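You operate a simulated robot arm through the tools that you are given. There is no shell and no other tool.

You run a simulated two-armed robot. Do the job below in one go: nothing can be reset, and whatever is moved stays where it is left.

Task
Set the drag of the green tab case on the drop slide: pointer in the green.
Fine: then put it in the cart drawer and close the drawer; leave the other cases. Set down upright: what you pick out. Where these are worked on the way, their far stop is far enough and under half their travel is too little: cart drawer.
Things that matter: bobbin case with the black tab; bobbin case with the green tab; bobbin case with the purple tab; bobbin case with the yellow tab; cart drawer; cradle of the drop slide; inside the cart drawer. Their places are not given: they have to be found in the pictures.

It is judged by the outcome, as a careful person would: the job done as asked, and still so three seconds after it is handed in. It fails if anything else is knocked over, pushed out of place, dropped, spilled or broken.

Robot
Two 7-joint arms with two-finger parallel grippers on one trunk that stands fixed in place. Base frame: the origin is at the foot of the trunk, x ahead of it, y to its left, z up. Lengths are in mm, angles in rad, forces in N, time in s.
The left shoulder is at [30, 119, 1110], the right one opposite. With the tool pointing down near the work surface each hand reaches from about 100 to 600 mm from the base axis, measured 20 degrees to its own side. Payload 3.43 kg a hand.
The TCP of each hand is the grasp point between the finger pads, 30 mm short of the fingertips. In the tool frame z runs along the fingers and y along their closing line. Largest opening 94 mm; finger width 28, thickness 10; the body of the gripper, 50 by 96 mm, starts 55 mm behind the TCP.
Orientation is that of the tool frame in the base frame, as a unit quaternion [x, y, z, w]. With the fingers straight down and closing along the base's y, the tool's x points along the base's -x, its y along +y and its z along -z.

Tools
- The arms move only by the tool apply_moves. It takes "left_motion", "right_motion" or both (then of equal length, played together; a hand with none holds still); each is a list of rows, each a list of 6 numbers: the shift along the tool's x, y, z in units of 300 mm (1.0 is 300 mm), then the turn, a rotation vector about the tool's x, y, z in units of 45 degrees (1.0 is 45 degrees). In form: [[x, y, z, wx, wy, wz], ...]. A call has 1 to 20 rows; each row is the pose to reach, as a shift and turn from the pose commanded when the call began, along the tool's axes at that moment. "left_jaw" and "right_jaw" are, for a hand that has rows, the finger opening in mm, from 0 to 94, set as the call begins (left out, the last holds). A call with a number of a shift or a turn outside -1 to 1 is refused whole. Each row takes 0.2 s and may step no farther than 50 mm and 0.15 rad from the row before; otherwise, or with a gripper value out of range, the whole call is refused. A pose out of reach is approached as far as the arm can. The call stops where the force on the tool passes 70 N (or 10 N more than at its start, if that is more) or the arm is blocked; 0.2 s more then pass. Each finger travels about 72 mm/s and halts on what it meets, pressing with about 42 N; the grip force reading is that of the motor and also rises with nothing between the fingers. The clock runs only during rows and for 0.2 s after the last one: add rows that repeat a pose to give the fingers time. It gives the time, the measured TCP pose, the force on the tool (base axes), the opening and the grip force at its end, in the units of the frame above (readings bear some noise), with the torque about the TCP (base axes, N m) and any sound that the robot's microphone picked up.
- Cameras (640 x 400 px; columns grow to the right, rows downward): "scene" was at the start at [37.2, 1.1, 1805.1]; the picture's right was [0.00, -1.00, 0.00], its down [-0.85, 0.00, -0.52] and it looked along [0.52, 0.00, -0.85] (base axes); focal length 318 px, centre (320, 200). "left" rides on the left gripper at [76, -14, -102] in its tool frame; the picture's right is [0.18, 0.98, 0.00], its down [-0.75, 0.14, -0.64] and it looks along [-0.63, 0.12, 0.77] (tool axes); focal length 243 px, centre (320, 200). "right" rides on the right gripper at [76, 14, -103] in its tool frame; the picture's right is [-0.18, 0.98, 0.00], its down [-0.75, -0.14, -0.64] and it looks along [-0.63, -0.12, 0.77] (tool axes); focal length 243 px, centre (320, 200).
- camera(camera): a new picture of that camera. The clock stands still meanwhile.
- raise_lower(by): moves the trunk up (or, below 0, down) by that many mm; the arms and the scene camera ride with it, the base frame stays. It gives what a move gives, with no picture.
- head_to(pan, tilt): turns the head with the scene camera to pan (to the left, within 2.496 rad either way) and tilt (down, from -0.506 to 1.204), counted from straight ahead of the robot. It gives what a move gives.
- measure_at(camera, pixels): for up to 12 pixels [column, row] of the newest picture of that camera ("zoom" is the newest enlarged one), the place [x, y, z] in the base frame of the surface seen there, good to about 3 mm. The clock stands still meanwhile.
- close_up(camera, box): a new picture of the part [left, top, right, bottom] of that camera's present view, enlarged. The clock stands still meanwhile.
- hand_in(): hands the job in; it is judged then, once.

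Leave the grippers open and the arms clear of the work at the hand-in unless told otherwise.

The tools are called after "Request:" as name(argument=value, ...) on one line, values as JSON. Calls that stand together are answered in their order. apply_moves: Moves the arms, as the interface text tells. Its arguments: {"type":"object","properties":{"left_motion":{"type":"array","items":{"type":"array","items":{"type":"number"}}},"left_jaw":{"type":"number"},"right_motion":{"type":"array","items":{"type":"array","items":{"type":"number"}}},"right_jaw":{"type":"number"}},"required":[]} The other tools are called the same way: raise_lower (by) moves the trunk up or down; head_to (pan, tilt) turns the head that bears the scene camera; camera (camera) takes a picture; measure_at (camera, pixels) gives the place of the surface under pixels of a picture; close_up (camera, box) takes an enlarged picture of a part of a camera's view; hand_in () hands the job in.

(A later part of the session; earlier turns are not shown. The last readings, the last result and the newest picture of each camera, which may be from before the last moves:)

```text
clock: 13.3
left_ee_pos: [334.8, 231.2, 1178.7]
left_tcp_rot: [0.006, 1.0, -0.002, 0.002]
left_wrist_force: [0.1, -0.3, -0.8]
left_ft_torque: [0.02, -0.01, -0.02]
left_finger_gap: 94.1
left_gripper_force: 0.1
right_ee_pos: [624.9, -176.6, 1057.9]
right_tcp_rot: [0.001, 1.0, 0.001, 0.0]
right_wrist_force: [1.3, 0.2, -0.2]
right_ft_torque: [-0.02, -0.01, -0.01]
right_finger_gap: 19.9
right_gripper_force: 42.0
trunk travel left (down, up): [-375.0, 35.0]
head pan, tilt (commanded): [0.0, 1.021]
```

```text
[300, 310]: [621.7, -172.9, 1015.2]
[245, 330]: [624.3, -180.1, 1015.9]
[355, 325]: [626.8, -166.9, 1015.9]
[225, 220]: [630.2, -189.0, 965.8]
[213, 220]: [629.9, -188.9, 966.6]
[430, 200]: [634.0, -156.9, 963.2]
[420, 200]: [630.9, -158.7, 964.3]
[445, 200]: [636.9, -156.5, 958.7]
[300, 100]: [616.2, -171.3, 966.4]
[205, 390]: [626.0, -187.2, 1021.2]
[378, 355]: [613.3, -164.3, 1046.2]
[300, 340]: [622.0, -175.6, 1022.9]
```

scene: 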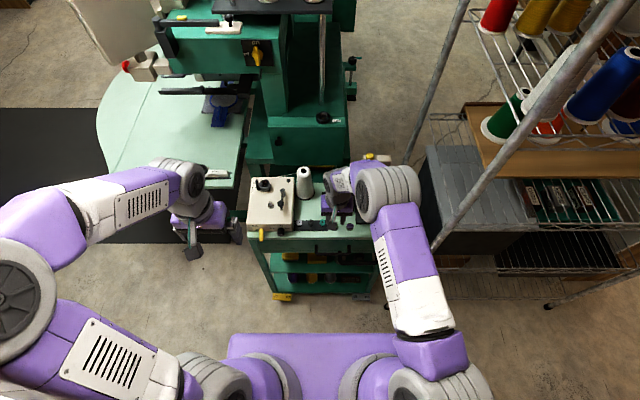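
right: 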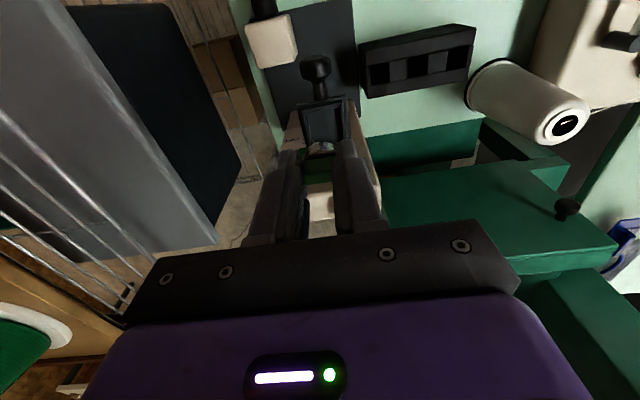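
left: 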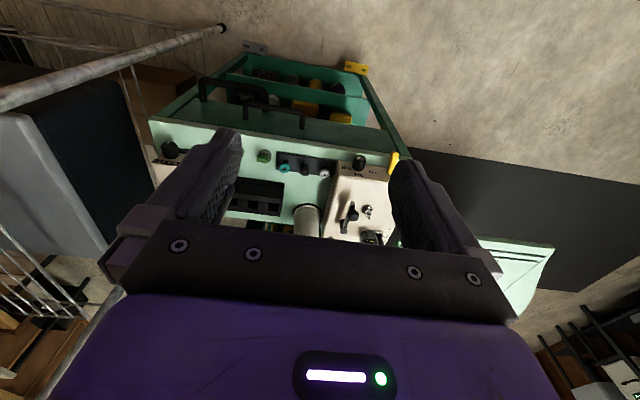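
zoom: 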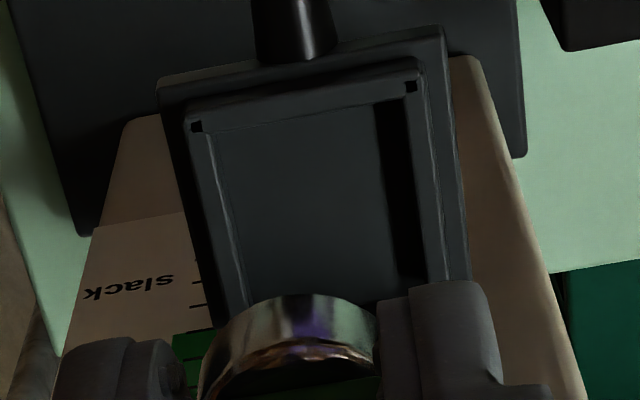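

The case centre is about (634.5, -174.7) and the cradle's about (633.5, -173). I shift 1.3 mm in +y and 1 mm back, and descend until the case bottom is just above the lips.

Request:
apply_moves(right_motion=[[0.003, 0.0045, 0.05, 0, 0, 0], [0.003, 0.0045, 0.1, 0, 0, 0], [0.003, 0.0045, 0.146, 0, 0, 0], [0.003, 0.0045, 0.146, 0, 0, 0]])

Request:
close_up(camera="right", box=[280, 90, 380, 180])

Request:
close_up(camera="scene", box=[350, 140, 400, 190])

Request:
camera(camera="scene")

```text
clock: 14.3
left_ee_pos: [333.5, 231.0, 1179.8]
left_tcp_rot: [0.006, 1.0, -0.002, 0.003]
left_wrist_force: [-0.6, -0.1, 0.8]
left_ft_torque: [-0.03, -0.04, -0.01]
left_finger_gap: 94.1
left_gripper_force: 0.2
right_ee_pos: [623.9, -171.7, 1014.8]
right_tcp_rot: [0.001, 1.0, 0.0, 0.0]
right_wrist_force: [-0.2, 0.1, 0.1]
right_ft_torque: [0.01, -0.02, 0.0]
right_finger_gap: 19.9
right_gripper_force: 41.6
trunk travel left (down, up): [-375.0, 35.0]
head pan, tilt (commanded): [0.0, 1.021]
```

```text
4.44 times, centred on (330, 135) of right
```

zoom: 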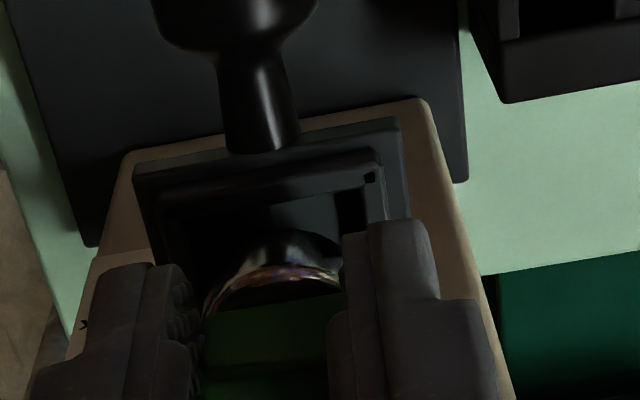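

```text
8.00 times, centred on (375, 165) of scene
```

zoom: 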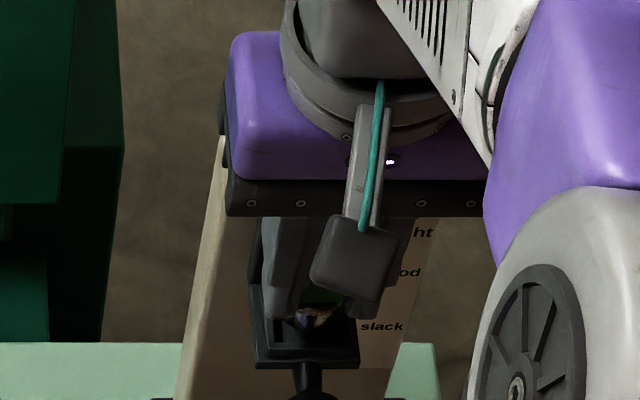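

```text
taken
```

scene: 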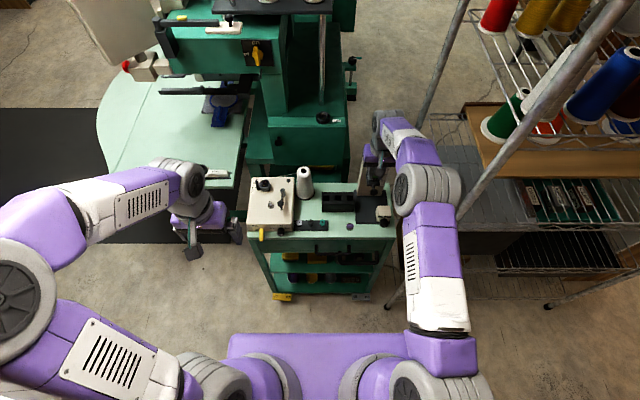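

Looks aligned over the cradle. I lower 6.5 mm gently and read the force.

Request:
apply_moves(right_motion=[[0, 0, 0.008, 0, 0, 0], [0, 0, 0.015, 0, 0, 0], [0, 0, 0.0217, 0, 0, 0], [0, 0, 0.0217, 0, 0, 0]])

Request:
close_up(camera="right", box=[280, 90, 380, 180])

```text
clock: 15.3
left_ee_pos: [333.3, 231.3, 1178.9]
left_tcp_rot: [0.006, 1.0, -0.001, 0.003]
left_wrist_force: [-0.4, 0.3, 0.0]
left_ft_torque: [0.0, 0.01, 0.03]
left_finger_gap: 94.1
left_gripper_force: 0.0
right_ee_pos: [624.4, -173.1, 1009.5]
right_tcp_rot: [0.0, 1.0, 0.001, 0.0]
right_wrist_force: [-0.6, 0.2, -0.1]
right_ft_torque: [0.0, 0.0, 0.0]
right_finger_gap: 19.9
right_gripper_force: 41.6
trunk travel left (down, up): [-375.0, 35.0]
head pan, tilt (commanded): [0.0, 1.021]
```

```text
4.44 times, centred on (330, 135) of right
```

zoom: 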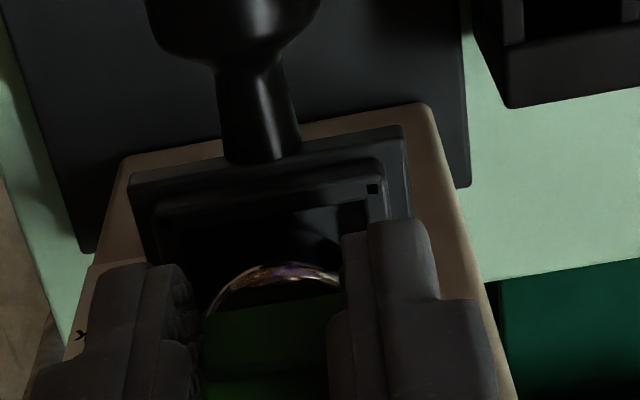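

No contact force yet; lowering 2 mm more.

Request:
apply_moves(right_motion=[[0, 0, 0.0035, 0, 0, 0], [0, 0, 0.0067, 0, 0, 0], [0, 0, 0.0067, 0, 0, 0]])

Request:
close_up(camera="right", box=[280, 90, 380, 180])

```text
clock: 16.1
left_ee_pos: [333.9, 230.6, 1179.0]
left_tcp_rot: [0.006, 1.0, -0.002, 0.003]
left_wrist_force: [-0.1, 0.3, -0.1]
left_ft_torque: [0.04, -0.03, -0.01]
left_finger_gap: 93.9
left_gripper_force: 0.0
right_ee_pos: [625.3, -171.3, 1006.4]
right_tcp_rot: [0.001, 1.0, 0.001, 0.0]
right_wrist_force: [0.0, 0.7, 0.6]
right_ft_torque: [0.03, -0.03, 0.06]
right_finger_gap: 20.2
right_gripper_force: 42.8
trunk travel left (down, up): [-375.0, 35.0]
head pan, tilt (commanded): [0.0, 1.021]
```

```text
4.44 times, centred on (330, 135) of right
```

zoom: 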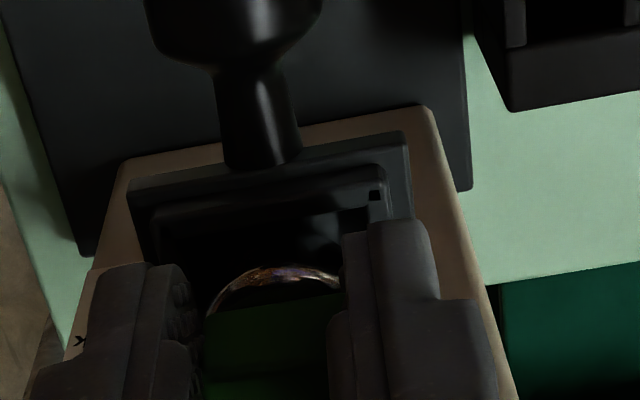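

Still no force; another 2 mm.

Request:
apply_moves(right_motion=[[0, 0, 0.0035, 0, 0, 0], [0, 0, 0.0067, 0, 0, 0], [0, 0, 0.0067, 0, 0, 0]])

Request:
close_up(camera="right", box=[280, 90, 380, 180])

Request:
close_up(camera="scene", box=[350, 140, 400, 190])

```text
clock: 16.9
left_ee_pos: [332.9, 231.6, 1178.9]
left_tcp_rot: [0.005, 1.0, -0.002, 0.003]
left_wrist_force: [0.0, 0.2, 0.1]
left_ft_torque: [0.0, -0.01, 0.0]
left_finger_gap: 93.9
left_gripper_force: 0.0
right_ee_pos: [625.2, -172.9, 1003.6]
right_tcp_rot: [0.001, 1.0, 0.0, 0.001]
right_wrist_force: [-0.7, -0.6, 1.0]
right_ft_torque: [-0.01, -0.05, 0.01]
right_finger_gap: 20.2
right_gripper_force: 42.2
trunk travel left (down, up): [-375.0, 35.0]
head pan, tilt (commanded): [0.0, 1.021]
```

```text
4.44 times, centred on (330, 135) of right
```

zoom: 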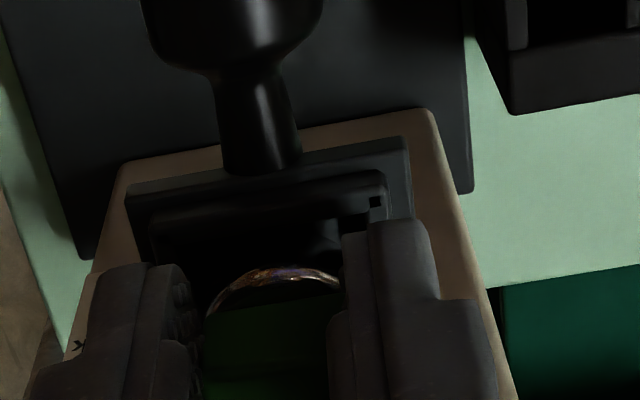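

```text
8.00 times, centred on (375, 165) of scene
```

zoom: 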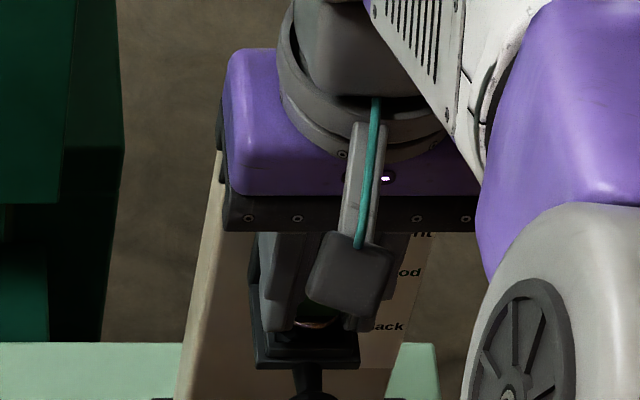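

No force. I check whether the carriage is still at its height by measuring its front lip and the case rim.

Request:
measure_at(camera="right", pixels=[[315, 129], [315, 122], [318, 135], [330, 145], [300, 130], [316, 100]])

Request:
close_up(camera="right", box=[296, 110, 346, 160])

```text
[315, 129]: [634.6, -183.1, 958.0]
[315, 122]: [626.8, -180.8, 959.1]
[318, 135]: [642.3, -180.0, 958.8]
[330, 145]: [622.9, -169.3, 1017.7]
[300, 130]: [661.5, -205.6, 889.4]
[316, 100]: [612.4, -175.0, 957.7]
```

```text
8.00 times, centred on (321, 135) of right
```

zoom: 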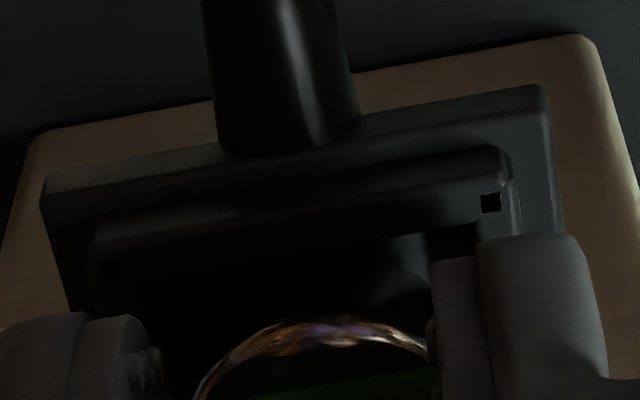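

Request:
measure_at(camera="zoom", pixels=[[300, 190], [330, 205], [330, 332], [280, 345], [150, 178], [450, 120], [500, 160], [270, 140], [390, 335], [330, 280], [220, 300], [455, 230]])

```text
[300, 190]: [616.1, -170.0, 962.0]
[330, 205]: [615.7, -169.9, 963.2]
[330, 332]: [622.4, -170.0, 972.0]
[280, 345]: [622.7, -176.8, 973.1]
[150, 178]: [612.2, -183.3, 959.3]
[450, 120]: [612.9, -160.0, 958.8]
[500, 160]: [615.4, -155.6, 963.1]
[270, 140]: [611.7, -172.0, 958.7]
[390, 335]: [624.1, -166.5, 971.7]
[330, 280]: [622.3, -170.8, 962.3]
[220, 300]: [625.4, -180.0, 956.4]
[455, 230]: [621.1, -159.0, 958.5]
```

The case rim is at z≈972, so its bottom (≈958) is at the cradle floor. I open the jaws to 36 mm and then rise.

Request:
apply_moves(right_motion=[[0, 0, 0, 0, 0, 0], [0, 0, 0, 0, 0, 0], [0, 0, 0, 0, 0, 0]], right_jaw=36)

Request:
close_up(camera="right", box=[280, 90, 380, 180])

Request:
apply_moves(right_motion=[[0, 0, -0.02, 0, 0, 0], [0, 0, -0.06, 0, 0, 0], [0, 0, -0.15, 0, 0, 0], [0, 0, -0.25, 0, 0, 0], [0, 0, -0.35, 0, 0, 0]])

Request:
camera(camera="right")

Request:
close_up(camera="scene", box=[350, 140, 400, 200])

```text
clock: 17.7
left_ee_pos: [334.1, 231.8, 1178.7]
left_tcp_rot: [0.006, 1.0, -0.002, 0.002]
left_wrist_force: [0.2, 1.3, 0.4]
left_ft_torque: [0.0, 0.0, 0.0]
left_finger_gap: 93.9
left_gripper_force: 0.1
right_ee_pos: [624.8, -173.0, 1004.8]
right_tcp_rot: [0.001, 1.0, 0.0, 0.0]
right_wrist_force: [0.2, -0.6, 0.5]
right_ft_torque: [0.01, -0.01, -0.01]
right_finger_gap: 36.2
right_gripper_force: 0.1
trunk travel left (down, up): [-375.0, 35.0]
head pan, tilt (commanded): [0.0, 1.021]
```

```text
4.44 times, centred on (330, 135) of right
```

zoom: 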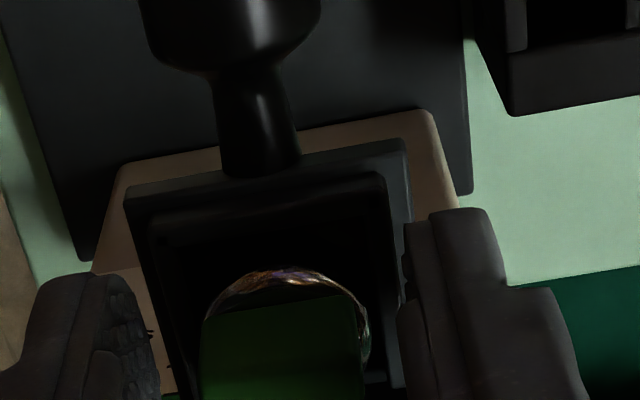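

```text
clock: 18.9
left_ee_pos: [333.7, 231.1, 1178.4]
left_tcp_rot: [0.006, 1.0, -0.002, 0.002]
left_wrist_force: [0.3, 0.0, 0.6]
left_ft_torque: [-0.01, -0.02, 0.02]
left_finger_gap: 93.9
left_gripper_force: 0.1
right_ee_pos: [625.5, -175.7, 1107.5]
right_tcp_rot: [0.001, 1.0, 0.0, 0.0]
right_wrist_force: [-0.4, -0.4, -0.1]
right_ft_torque: [0.02, 0.0, 0.02]
right_finger_gap: 36.1
right_gripper_force: 0.0
trunk travel left (down, up): [-375.0, 35.0]
head pan, tilt (commanded): [0.0, 1.021]
```

```text
taken
```

right: 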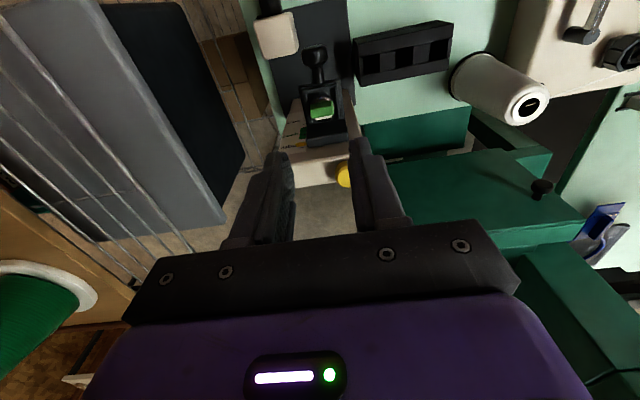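

```text
6.67 times, centred on (375, 170) of scene
```

zoom: 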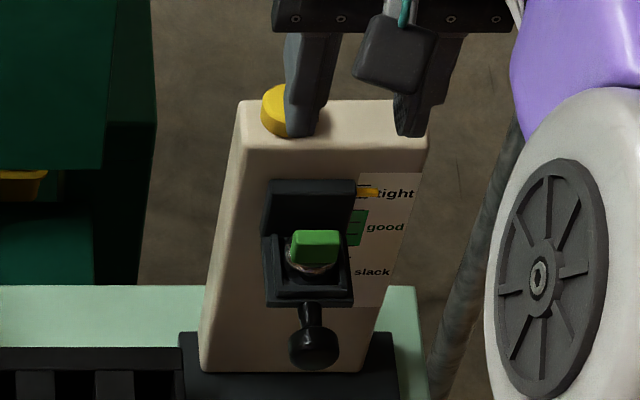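

The green case sits in the cradle; the pointer still reads "tight", so the carriage seems latched at the top. I measure the yellow button and its surroundings before pressing it.

Request:
measure_at(camera="right", pixels=[[343, 175], [342, 183], [320, 172], [340, 166], [320, 113], [302, 132], [303, 148], [315, 60]])

Request:
close_up(camera="right", box=[260, 40, 370, 200])

```text
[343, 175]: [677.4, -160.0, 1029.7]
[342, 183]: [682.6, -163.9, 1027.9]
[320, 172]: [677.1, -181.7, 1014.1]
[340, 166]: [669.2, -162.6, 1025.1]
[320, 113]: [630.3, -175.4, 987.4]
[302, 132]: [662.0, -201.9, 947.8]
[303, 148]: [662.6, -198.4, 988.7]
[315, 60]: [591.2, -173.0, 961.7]
```

```text
2.50 times, centred on (315, 120) of right
```

zoom: 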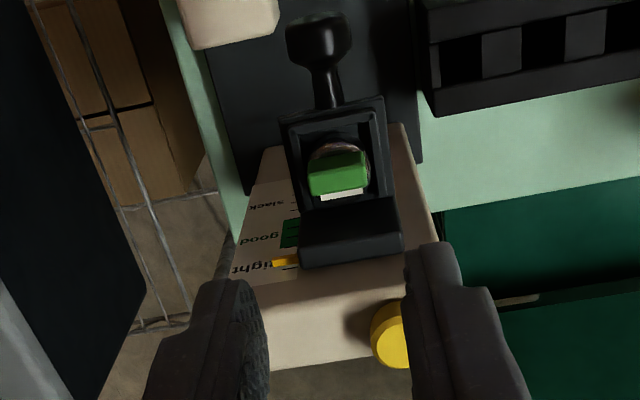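

The button's top is at about (674, -157, 1029), the tower top at 1014. I close the jaws and go over the button with the fingertips about 9 mm above it.

Request:
apply_moves(right_motion=[[-0.05, 0.015, 0, 0, 0, 0], [-0.11, 0.035, 0, 0, 0, 0], [-0.16, 0.0513, 0, 0, 0, 0], [-0.16, 0.0513, 0.07, 0, 0, 0], [-0.16, 0.0513, 0.133, 0, 0, 0], [-0.16, 0.0513, 0.133, 0, 0, 0]], right_jaw=0)

Request:
close_up(camera="scene", box=[350, 140, 400, 200])

Request:
camera(camera="right")

```text
clock: 20.3
left_ee_pos: [334.0, 230.7, 1178.1]
left_tcp_rot: [0.007, 1.0, -0.001, 0.002]
left_wrist_force: [-0.2, 0.3, 0.5]
left_ft_torque: [0.0, 0.02, 0.03]
left_finger_gap: 93.9
left_gripper_force: 0.0
right_ee_pos: [653.5, -151.9, 1064.0]
right_tcp_rot: [0.002, 1.0, 0.001, 0.0]
right_wrist_force: [-0.1, 0.5, -0.1]
right_ft_torque: [0.0, -0.01, 0.0]
right_finger_gap: 0.0
right_gripper_force: 33.3
right hand out of reach, approached as far as the arm can: row 2, 3, 4, 5, 6
trunk travel left (down, up): [-375.0, 35.0]
head pan, tilt (commanded): [0.0, 1.021]
```

```text
6.67 times, centred on (375, 170) of scene
```

zoom: 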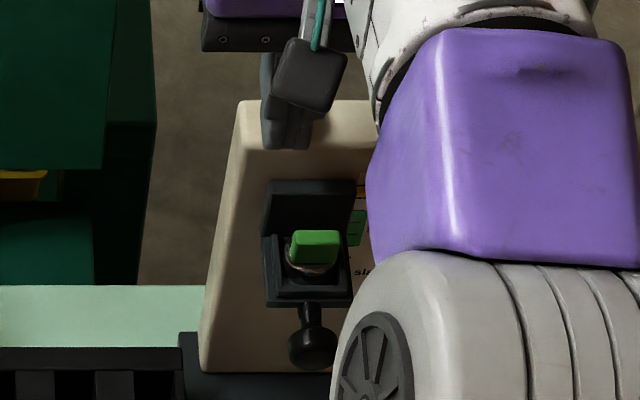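

```text
taken
```

right: 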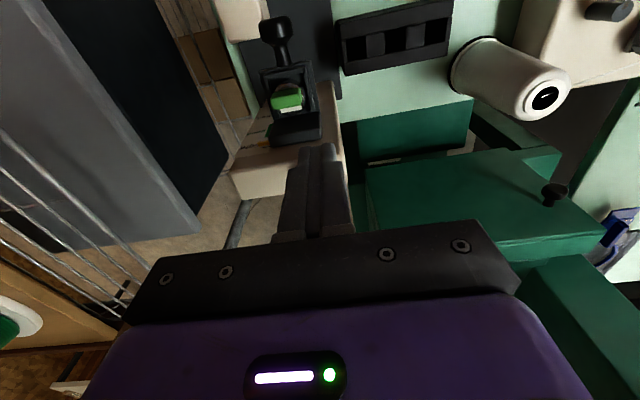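

Straight down is just out of reach there. I back up a little and tilt the hand 30° so the fingertips point forward.

Request:
apply_moves(right_motion=[[0.11, 0, -0.05, 0, 0, 0], [0.11, 0, -0.1, 0, -0.18, 0], [0.11, 0, -0.1, 0, -0.36, 0], [0.11, 0, -0.1, 0, -0.54, 0], [0.11, 0, -0.1, 0, -0.6667, 0], [0.11, 0, -0.1, 0, -0.6667, 0]], right_jaw=0)

Request:
camera(camera="right")

Request:
camera(camera="scene")

```text
clock: 21.7
left_ee_pos: [333.9, 231.5, 1178.6]
left_tcp_rot: [0.006, 1.0, -0.002, 0.003]
left_wrist_force: [0.5, -1.1, -0.1]
left_ft_torque: [0.0, -0.01, -0.02]
left_finger_gap: 93.9
left_gripper_force: 0.0
right_ee_pos: [620.0, -151.9, 1095.5]
right_tcp_rot: [0.002, 0.966, -0.001, 0.26]
right_wrist_force: [0.0, 0.6, -0.2]
right_ft_torque: [-0.04, 0.0, 0.02]
right_finger_gap: 0.0
right_gripper_force: 33.2
trunk travel left (down, up): [-375.0, 35.0]
head pan, tilt (commanded): [0.0, 1.021]
```

```text
taken
```

right: 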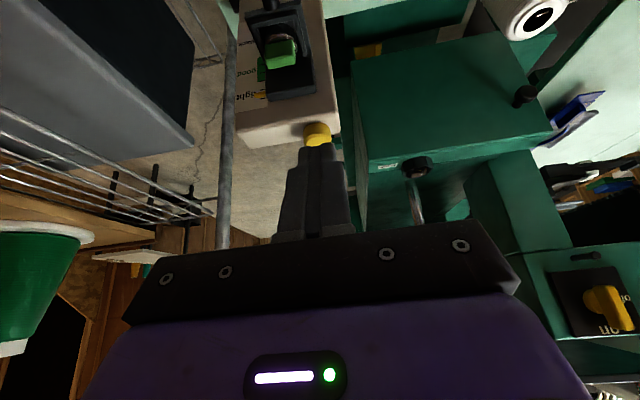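

```text
taken
```

scene: 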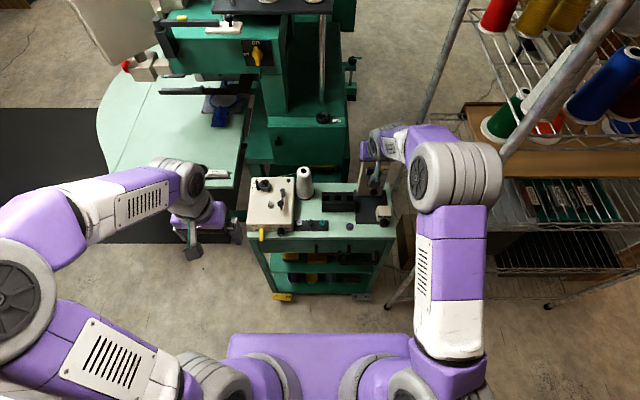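

Tilted 30°. I move over the button so the lowest fingertip edge is about 5 mm above its middle.

Request:
apply_moves(right_motion=[[-0.075, -0.0167, 0.042, 0, 0, 0], [-0.147, -0.0167, 0.085, 0, 0, 0], [-0.123, -0.0167, 0.126, 0, 0, 0], [-0.0998, -0.0167, 0.1673, 0, 0, 0], [-0.0998, -0.0167, 0.1673, 0, 0, 0]])

Request:
camera(camera="right")

Request:
close_up(camera="scene", box=[350, 140, 400, 200])

```text
clock: 22.9
left_ee_pos: [332.8, 231.3, 1179.0]
left_tcp_rot: [0.006, 1.0, -0.001, 0.002]
left_wrist_force: [-0.1, -0.6, 0.9]
left_ft_torque: [-0.01, 0.01, 0.02]
left_finger_gap: 93.8
left_gripper_force: 0.0
right_ee_pos: [671.6, -156.7, 1066.3]
right_tcp_rot: [0.001, 0.966, 0.0, 0.259]
right_wrist_force: [-1.8, 0.4, -0.2]
right_ft_torque: [0.01, -0.01, 0.01]
right_finger_gap: 0.1
right_gripper_force: 32.6
trunk travel left (down, up): [-375.0, 35.0]
head pan, tilt (commanded): [0.0, 1.021]
```

```text
taken
```

right: 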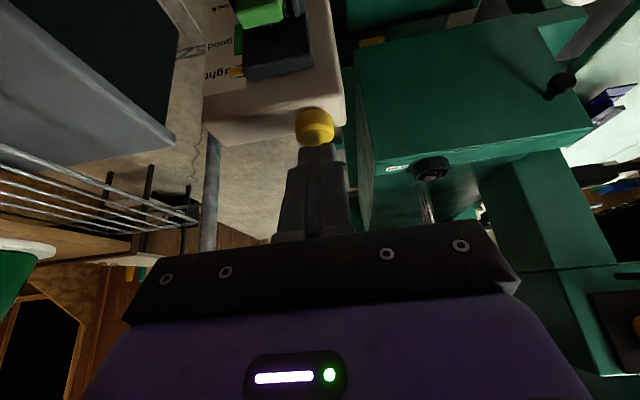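

```text
6.67 times, centred on (375, 170) of scene
```

zoom: 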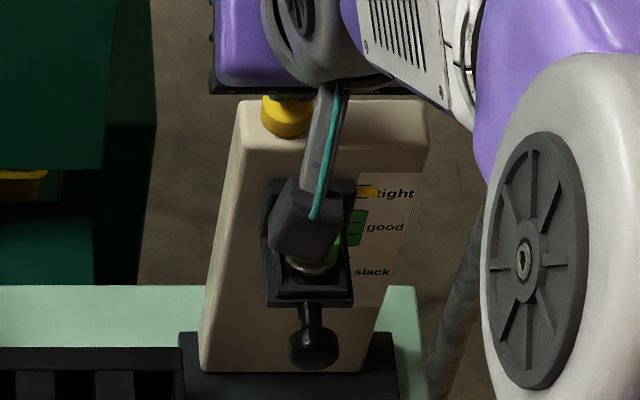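

Request:
close_up(camera="right", box=[270, 80, 370, 180])

Request:
measure_at(camera="right", pixels=[[314, 115], [314, 128], [314, 138], [316, 152], [300, 128], [330, 125]])

```text
4.00 times, centred on (320, 130) of right
```

zoom: 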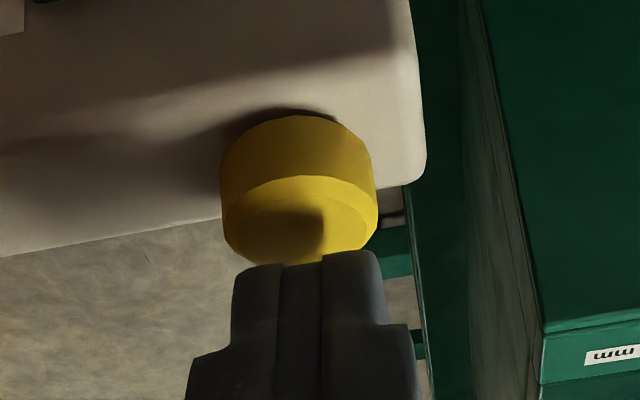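

```text
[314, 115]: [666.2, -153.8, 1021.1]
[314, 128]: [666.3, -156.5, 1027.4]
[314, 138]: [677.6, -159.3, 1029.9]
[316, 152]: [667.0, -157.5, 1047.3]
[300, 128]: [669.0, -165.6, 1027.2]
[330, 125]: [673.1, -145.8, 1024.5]
```

The fingers are right over the button (shadow on it). I press down slowly 8 mm.

Request:
apply_moves(right_motion=[[0.0033, 0, 0.0058, 0, 0, 0], [0.0067, 0, 0.0115, 0, 0, 0], [0.01, 0, 0.0173, 0, 0, 0], [0.0133, 0, 0.0231, 0, 0, 0]])

Request:
close_up(camera="scene", box=[350, 140, 400, 200])

Request:
close_up(camera="right", box=[200, 0, 370, 180])

```text
clock: 23.9
left_ee_pos: [333.7, 231.8, 1178.2]
left_tcp_rot: [0.006, 1.0, -0.002, 0.002]
left_wrist_force: [-1.0, 0.3, -0.1]
left_ft_torque: [-0.02, 0.0, 0.04]
left_finger_gap: 94.0
left_gripper_force: 0.0
right_ee_pos: [671.8, -156.4, 1058.3]
right_tcp_rot: [0.001, 0.966, 0.0, 0.258]
right_wrist_force: [-0.5, -1.1, 3.1]
right_ft_torque: [-0.01, 0.05, 0.04]
right_finger_gap: 0.1
right_gripper_force: 33.4
trunk travel left (down, up): [-375.0, 35.0]
head pan, tilt (commanded): [0.0, 1.021]
heard: click
```

```text
6.67 times, centred on (375, 170) of scene
```

zoom: 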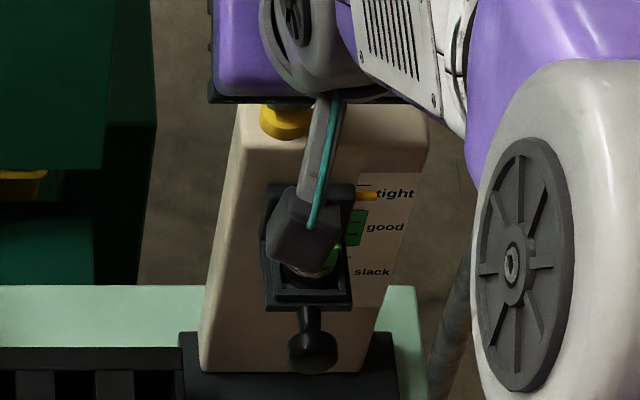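

```text
2.22 times, centred on (285, 90) of right
```

zoom: 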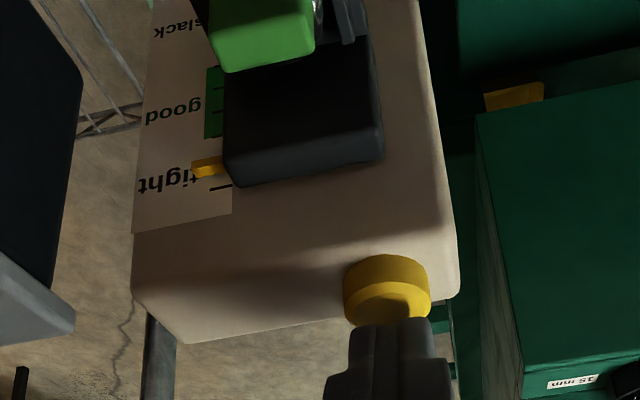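

A click: the slide is released, and the pointer has dropped slightly. I lift off the button and wait a second to see where the pointer settles.

Request:
apply_moves(right_motion=[[-0.01, 0, -0.0173, 0, 0, 0], [-0.0233, 0, -0.0404, 0, 0, 0], [-0.0233, 0, -0.0404, 0, 0, 0], [-0.0233, 0, -0.0404, 0, 0, 0], [-0.0233, 0, -0.0404, 0, 0, 0], [-0.0233, 0, -0.0404, 0, 0, 0]])

Request:
close_up(camera="scene", box=[350, 140, 400, 200])

Request:
close_up(camera="right", box=[200, 0, 370, 180])

```text
clock: 25.3
left_ee_pos: [334.0, 231.8, 1179.2]
left_tcp_rot: [0.006, 1.0, -0.002, 0.002]
left_wrist_force: [0.3, 0.0, -0.4]
left_ft_torque: [0.0, 0.0, -0.02]
left_finger_gap: 93.9
left_gripper_force: 0.0
right_ee_pos: [671.0, -156.7, 1071.6]
right_tcp_rot: [0.0, 0.966, 0.0, 0.259]
right_wrist_force: [-0.6, 0.3, -1.0]
right_ft_torque: [0.02, 0.0, -0.01]
right_finger_gap: 0.1
right_gripper_force: 33.5
trunk travel left (down, up): [-375.0, 35.0]
head pan, tilt (commanded): [0.0, 1.021]
```

```text
6.67 times, centred on (375, 170) of scene
```

zoom: 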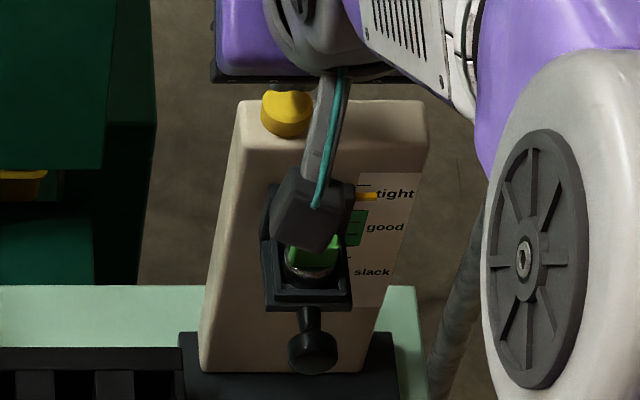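

```text
2.22 times, centred on (285, 90) of right
```

zoom: 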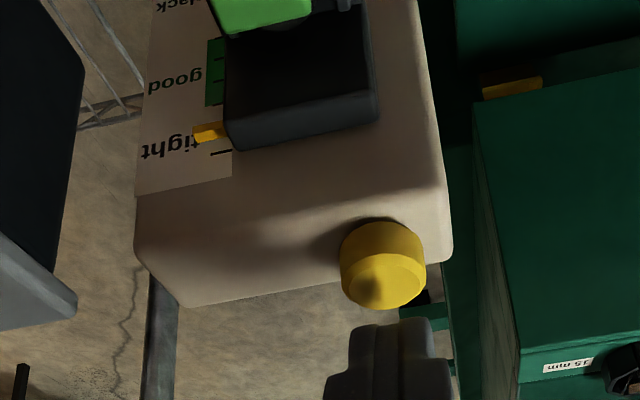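

The pointer settled in the "tight" zone, so the drag has to go toward slack. I withdraw the right hand up and back, then look at the knob.

Request:
apply_moves(right_motion=[[0, 0, -0.08, 0, 0, 0], [0.05, 0, -0.2, 0, 0, 0], [0.15, -0.05, -0.3, 0, 0, 0], [0.25, -0.1, -0.4, 0, 0, 0], [0.35, -0.15, -0.5, 0, 0, 0], [0.4, -0.2, -0.6, 0, 0, 0]])

Request:
camera(camera="scene")

Request:
camera(camera="right")

Request:
close_up(camera="scene", box=[365, 195, 405, 235])

```text
clock: 26.7
left_ee_pos: [331.7, 231.6, 1180.8]
left_tcp_rot: [0.007, 1.0, -0.002, 0.002]
left_wrist_force: [0.4, -0.2, -0.4]
left_ft_torque: [-0.02, -0.02, 0.02]
left_finger_gap: 93.9
left_gripper_force: 0.1
right_ee_pos: [475.5, -214.3, 1166.0]
right_tcp_rot: [0.001, 0.966, 0.001, 0.259]
right_wrist_force: [0.7, 0.0, 0.8]
right_ft_torque: [0.04, 0.01, 0.0]
right_finger_gap: 0.0
right_gripper_force: 33.3
trunk travel left (down, up): [-375.0, 35.0]
head pan, tilt (commanded): [0.0, 1.021]
```

```text
taken
```

scene: 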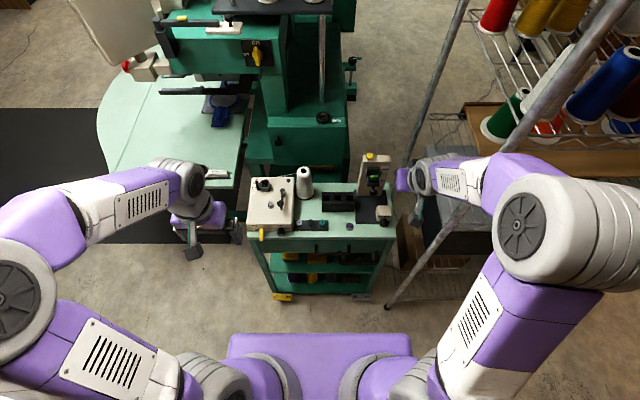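

```text
taken
```

right: 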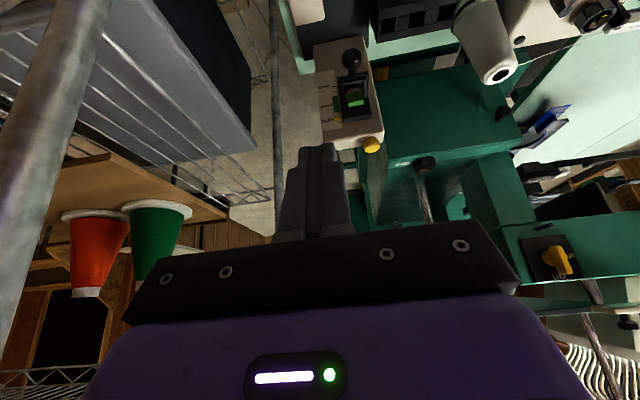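

```text
10.00 times, centred on (385, 215) of scene
```

zoom: 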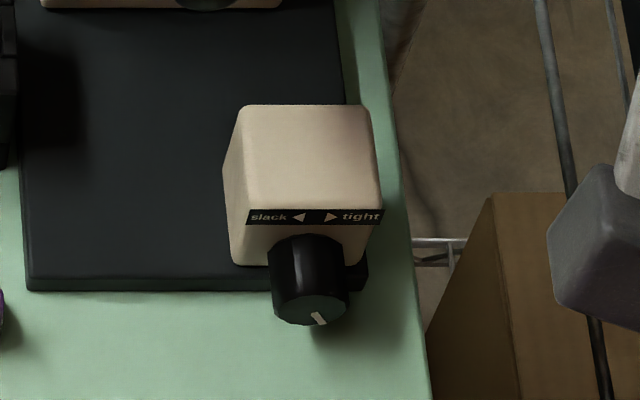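

Request:
measure_at(camera="zoom", pixels=[[310, 240], [312, 265], [312, 290], [275, 270], [345, 270], [312, 305], [315, 320], [290, 310], [340, 305], [310, 180], [310, 118], [300, 360]])

Request:
close_up(camera="scene", box=[352, 150, 402, 190])

```text
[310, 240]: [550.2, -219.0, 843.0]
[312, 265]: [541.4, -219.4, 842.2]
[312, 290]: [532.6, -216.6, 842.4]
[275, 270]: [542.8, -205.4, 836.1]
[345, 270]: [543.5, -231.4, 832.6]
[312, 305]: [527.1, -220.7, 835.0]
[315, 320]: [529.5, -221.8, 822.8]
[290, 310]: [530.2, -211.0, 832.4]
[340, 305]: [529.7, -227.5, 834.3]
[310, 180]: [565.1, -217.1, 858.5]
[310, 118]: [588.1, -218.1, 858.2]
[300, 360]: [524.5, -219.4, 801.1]
```

```text
10.00 times, centred on (377, 170) of scene
```

zoom: 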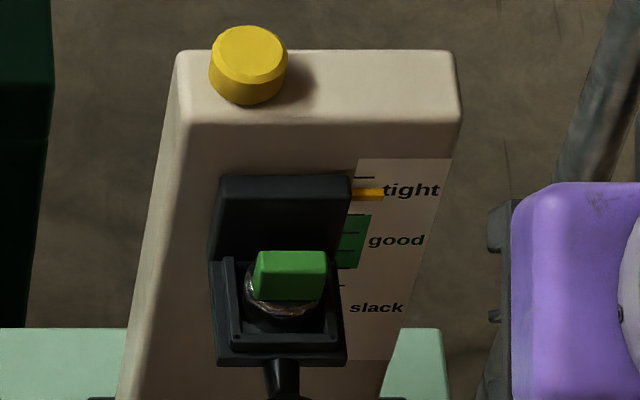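

The pointer is one step above the green band, so I need to loosen a bit. The knob's axis runs along x, centre about y=-218.5, z=830, front face x≈529, radius 13. I measure the robot's trunk block and the cart front to plan a horizontal approach.

Request:
measure_at(camera="scene", pixels=[[320, 337], [320, 350], [250, 340], [400, 340], [400, 380], [384, 222], [390, 232], [383, 226], [355, 235]])

```text
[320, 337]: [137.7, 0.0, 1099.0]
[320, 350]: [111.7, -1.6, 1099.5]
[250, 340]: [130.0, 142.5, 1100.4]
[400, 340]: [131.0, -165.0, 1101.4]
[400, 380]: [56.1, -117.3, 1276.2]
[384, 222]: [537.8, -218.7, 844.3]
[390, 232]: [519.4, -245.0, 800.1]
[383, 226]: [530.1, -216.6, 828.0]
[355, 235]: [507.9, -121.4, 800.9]
```

The trunk block front is at x≈140, so a horizontal hand at the knob is feasible. I tilt further to 70° while lowering in front of the cart, jaws to 60.

Request:
apply_moves(right_motion=[[0.07, 0, 0.07, 0, -0.15, 0], [0.14, 0, 0.14, 0, -0.31, 0], [0.21, 0, 0.21, 0, -0.47, 0], [0.28, 0, 0.28, 0, -0.63, 0], [0.35, -0.007, 0.35, 0, -0.79, 0], [0.407, -0.014, 0.404, 0, -0.8889, 0]], right_jaw=60)

Request:
camera(camera="scene")

Request:
camera(camera="right")

```text
clock: 28.1
left_ee_pos: [334.2, 231.6, 1179.1]
left_tcp_rot: [0.007, 1.0, -0.002, 0.002]
left_wrist_force: [0.2, -0.3, 0.0]
left_ft_torque: [0.02, -0.02, 0.02]
left_finger_gap: 94.1
left_gripper_force: 0.0
right_ee_pos: [431.2, -220.6, 1001.5]
right_tcp_rot: [0.001, 0.819, 0.0, 0.574]
right_wrist_force: [-0.3, -0.2, 0.7]
right_ft_torque: [0.01, -0.04, 0.0]
right_finger_gap: 59.8
right_gripper_force: 0.1
trunk travel left (down, up): [-375.0, 35.0]
head pan, tilt (commanded): [0.0, 1.021]
```

```text
taken
```

scene: 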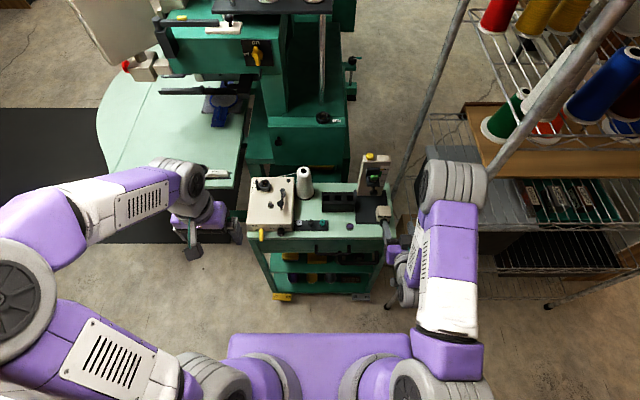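

```text
taken
```

right: 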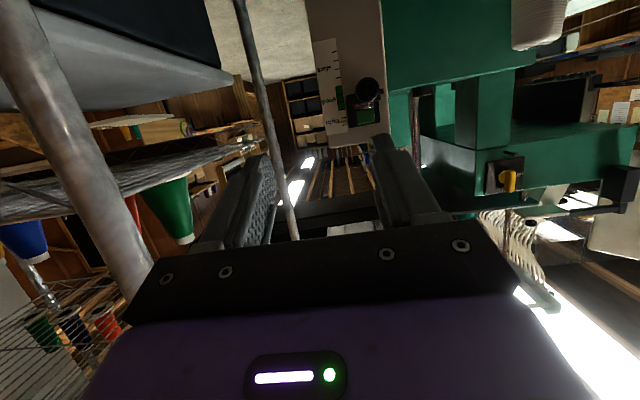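

I check the elbow's distance to the shelf pole before going lower.

Request:
measure_at(camera="scene", pixels=[[455, 185], [478, 185], [440, 165], [485, 172], [500, 150], [465, 260], [480, 250]])

Request:
close_up(camera="scene", box=[370, 130, 530, 330])

```text
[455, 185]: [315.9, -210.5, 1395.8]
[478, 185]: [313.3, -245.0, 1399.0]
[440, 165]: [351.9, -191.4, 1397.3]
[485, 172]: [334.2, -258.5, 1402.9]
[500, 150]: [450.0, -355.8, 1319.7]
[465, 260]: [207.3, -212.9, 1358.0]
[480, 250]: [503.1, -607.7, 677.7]
```

```text
2.00 times, centred on (450, 230) of scene
```

zoom: 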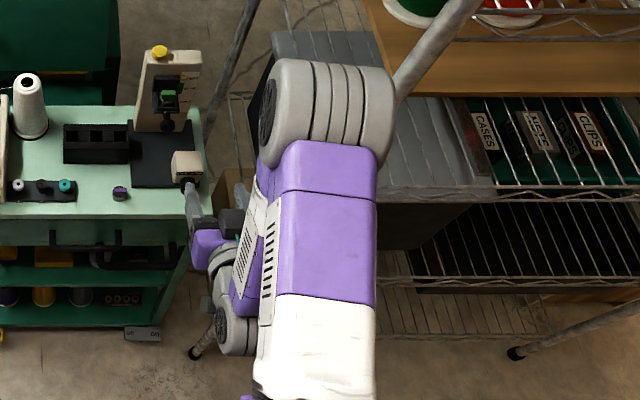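

The elbow is high and about 130 mm from the pole, fine. I lower to z=830 and tilt to horizontal at x≈440.

Request:
apply_moves(right_motion=[[0.1, 0.0067, 0.042, 0, -0.08, 0], [0.2, 0.0067, 0.084, 0, -0.16, 0], [0.3, 0.0067, 0.127, 0, -0.25, 0], [0.4, 0.0067, 0.17, 0, -0.34, 0], [0.527, 0.0067, 0.2237, 0, -0.4444, 0], [0.527, 0.0067, 0.2237, 0, -0.4444, 0]])

Request:
camera(camera="scene")

Request:
camera(camera="right")

Request:
close_up(camera="scene", box=[350, 180, 430, 260])

```text
clock: 29.5
left_ee_pos: [333.3, 231.7, 1178.6]
left_tcp_rot: [0.006, 1.0, -0.003, 0.003]
left_wrist_force: [0.2, 0.1, -0.1]
left_ft_torque: [0.01, -0.01, -0.03]
left_finger_gap: 93.9
left_gripper_force: 0.0
right_ee_pos: [440.3, -218.6, 831.2]
right_tcp_rot: [0.001, 0.707, 0.0, 0.708]
right_wrist_force: [-0.3, 0.0, -0.3]
right_ft_torque: [-0.01, -0.02, -0.01]
right_finger_gap: 59.8
right_gripper_force: 0.0
trunk travel left (down, up): [-375.0, 35.0]
head pan, tilt (commanded): [0.0, 1.021]
```

```text
taken
```

scene: 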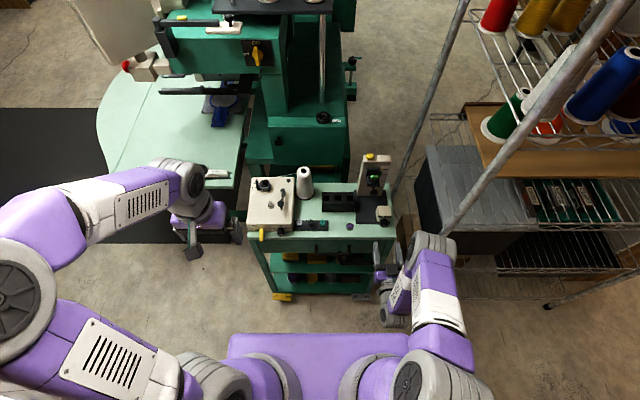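

```text
taken
```

right: 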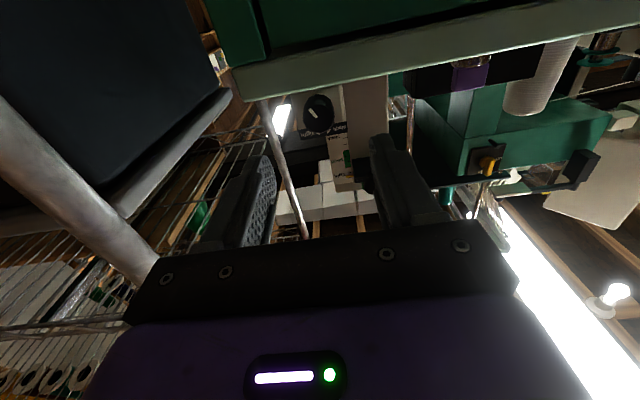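

```text
5.00 times, centred on (390, 220) of scene
```

zoom: 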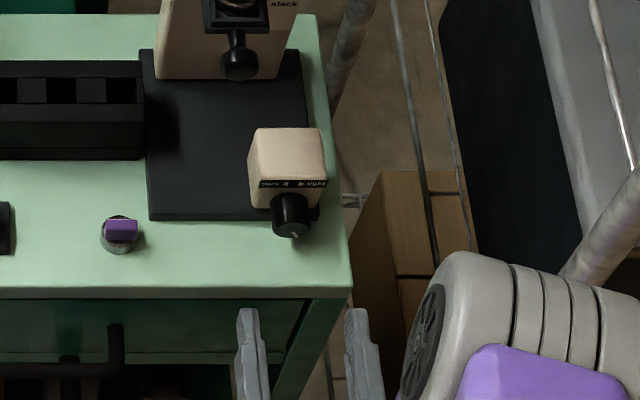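

The hand is horizontal, facing the knob at right-camera pixel (318,112). I measure the knob more exactly.

Request:
close_up(camera="right", box=[280, 80, 360, 150])

```text
5.71 times, centred on (320, 115) of right
```

zoom: 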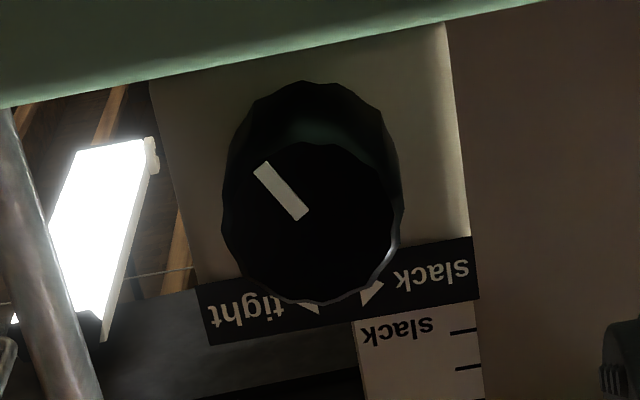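

Request:
measure_at(camera="zoom", pixels=[[310, 218], [240, 215], [385, 200], [330, 160], [300, 285], [265, 175], [300, 215], [310, 100], [175, 200], [455, 180], [330, 190]])

```text
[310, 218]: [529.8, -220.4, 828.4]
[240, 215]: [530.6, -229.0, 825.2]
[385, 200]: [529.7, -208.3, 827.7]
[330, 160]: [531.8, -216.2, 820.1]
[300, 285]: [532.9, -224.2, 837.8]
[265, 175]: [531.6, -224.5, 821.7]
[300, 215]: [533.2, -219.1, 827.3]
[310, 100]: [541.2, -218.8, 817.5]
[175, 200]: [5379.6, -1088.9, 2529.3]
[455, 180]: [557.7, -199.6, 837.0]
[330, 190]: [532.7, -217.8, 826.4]
```

The knob face is at x≈530.5, centre (-218.5, 829). I advance 72 mm so the fingertips straddle it.

Request:
apply_moves(right_motion=[[0.006, 0, 0.08, 0, 0, 0], [0.006, 0, 0.16, 0, 0, 0], [0.006, 0, 0.2, 0, 0, 0], [0.006, 0, 0.24, 0, 0, 0], [0.006, 0, 0.24, 0, 0, 0]])

Request:
close_up(camera="scene", box=[350, 190, 420, 250])

Request:
camera(camera="right")

```text
clock: 30.7
left_ee_pos: [334.0, 231.1, 1178.6]
left_tcp_rot: [0.006, 1.0, -0.001, 0.002]
left_wrist_force: [0.7, -0.5, -0.3]
left_ft_torque: [-0.04, -0.01, -0.02]
left_finger_gap: 94.2
left_gripper_force: 0.1
right_ee_pos: [513.0, -218.5, 828.5]
right_tcp_rot: [0.001, 0.707, -0.001, 0.707]
right_wrist_force: [-0.6, -0.4, 0.8]
right_ft_torque: [0.0, 0.01, -0.02]
right_finger_gap: 60.2
right_gripper_force: 0.0
trunk travel left (down, up): [-375.0, 35.0]
head pan, tilt (commanded): [0.0, 1.021]
```

```text
6.67 times, centred on (385, 220) of scene
```

zoom: 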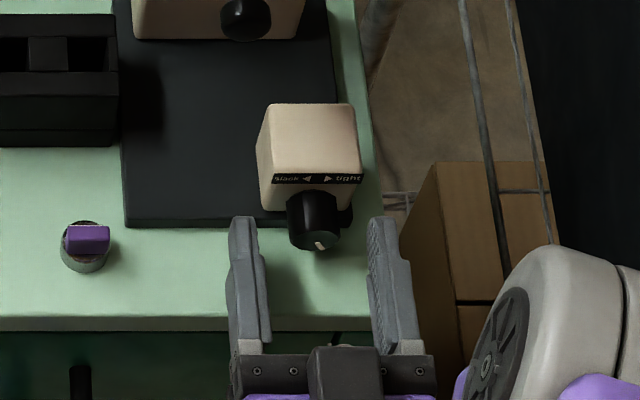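

```text
taken
```

right: 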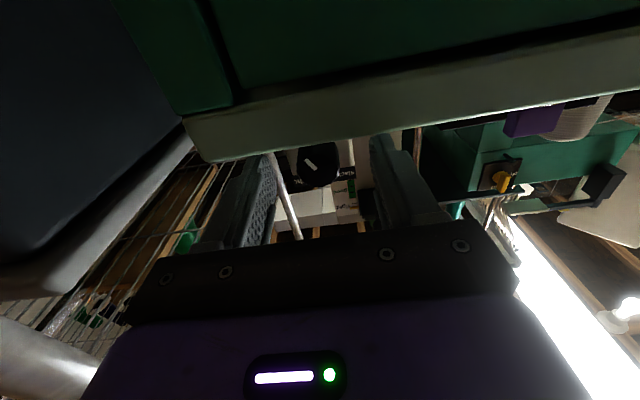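

The fingers straddle the knob. I close on it.

Request:
apply_moves(right_motion=[[0, 0, 0, 0, 0, 0], [0, 0, 0, 0, 0, 0], [0, 0, 0, 0, 0, 0], [0, 0, 0, 0, 0, 0]], right_jaw=12)

Request:
close_up(camera="scene", box=[350, 150, 420, 250])

Request:
close_up(camera="scene", box=[352, 150, 402, 190])

```text
clock: 31.7
left_ee_pos: [333.4, 230.6, 1178.6]
left_tcp_rot: [0.006, 1.0, -0.002, 0.002]
left_wrist_force: [-0.1, -0.7, -0.7]
left_ft_torque: [-0.02, -0.03, -0.03]
left_finger_gap: 94.0
left_gripper_force: 0.1
right_ee_pos: [514.4, -220.0, 828.9]
right_tcp_rot: [0.002, 0.707, -0.002, 0.707]
right_wrist_force: [1.8, -8.1, 1.5]
right_ft_torque: [0.0, 0.39, -0.18]
right_finger_gap: 26.1
right_gripper_force: 44.6
trunk travel left (down, up): [-375.0, 35.0]
head pan, tilt (commanded): [0.0, 1.021]
```

```text
4.00 times, centred on (385, 200) of scene
```

zoom: 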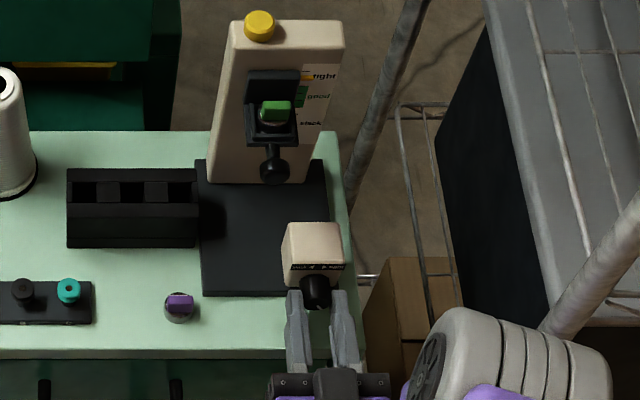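

```text
10.00 times, centred on (377, 170) of scene
```

zoom: 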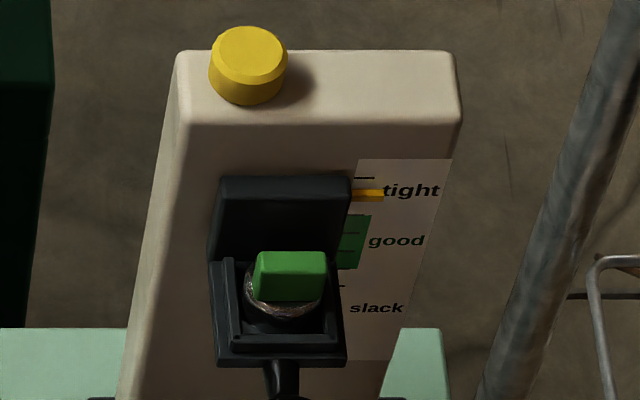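

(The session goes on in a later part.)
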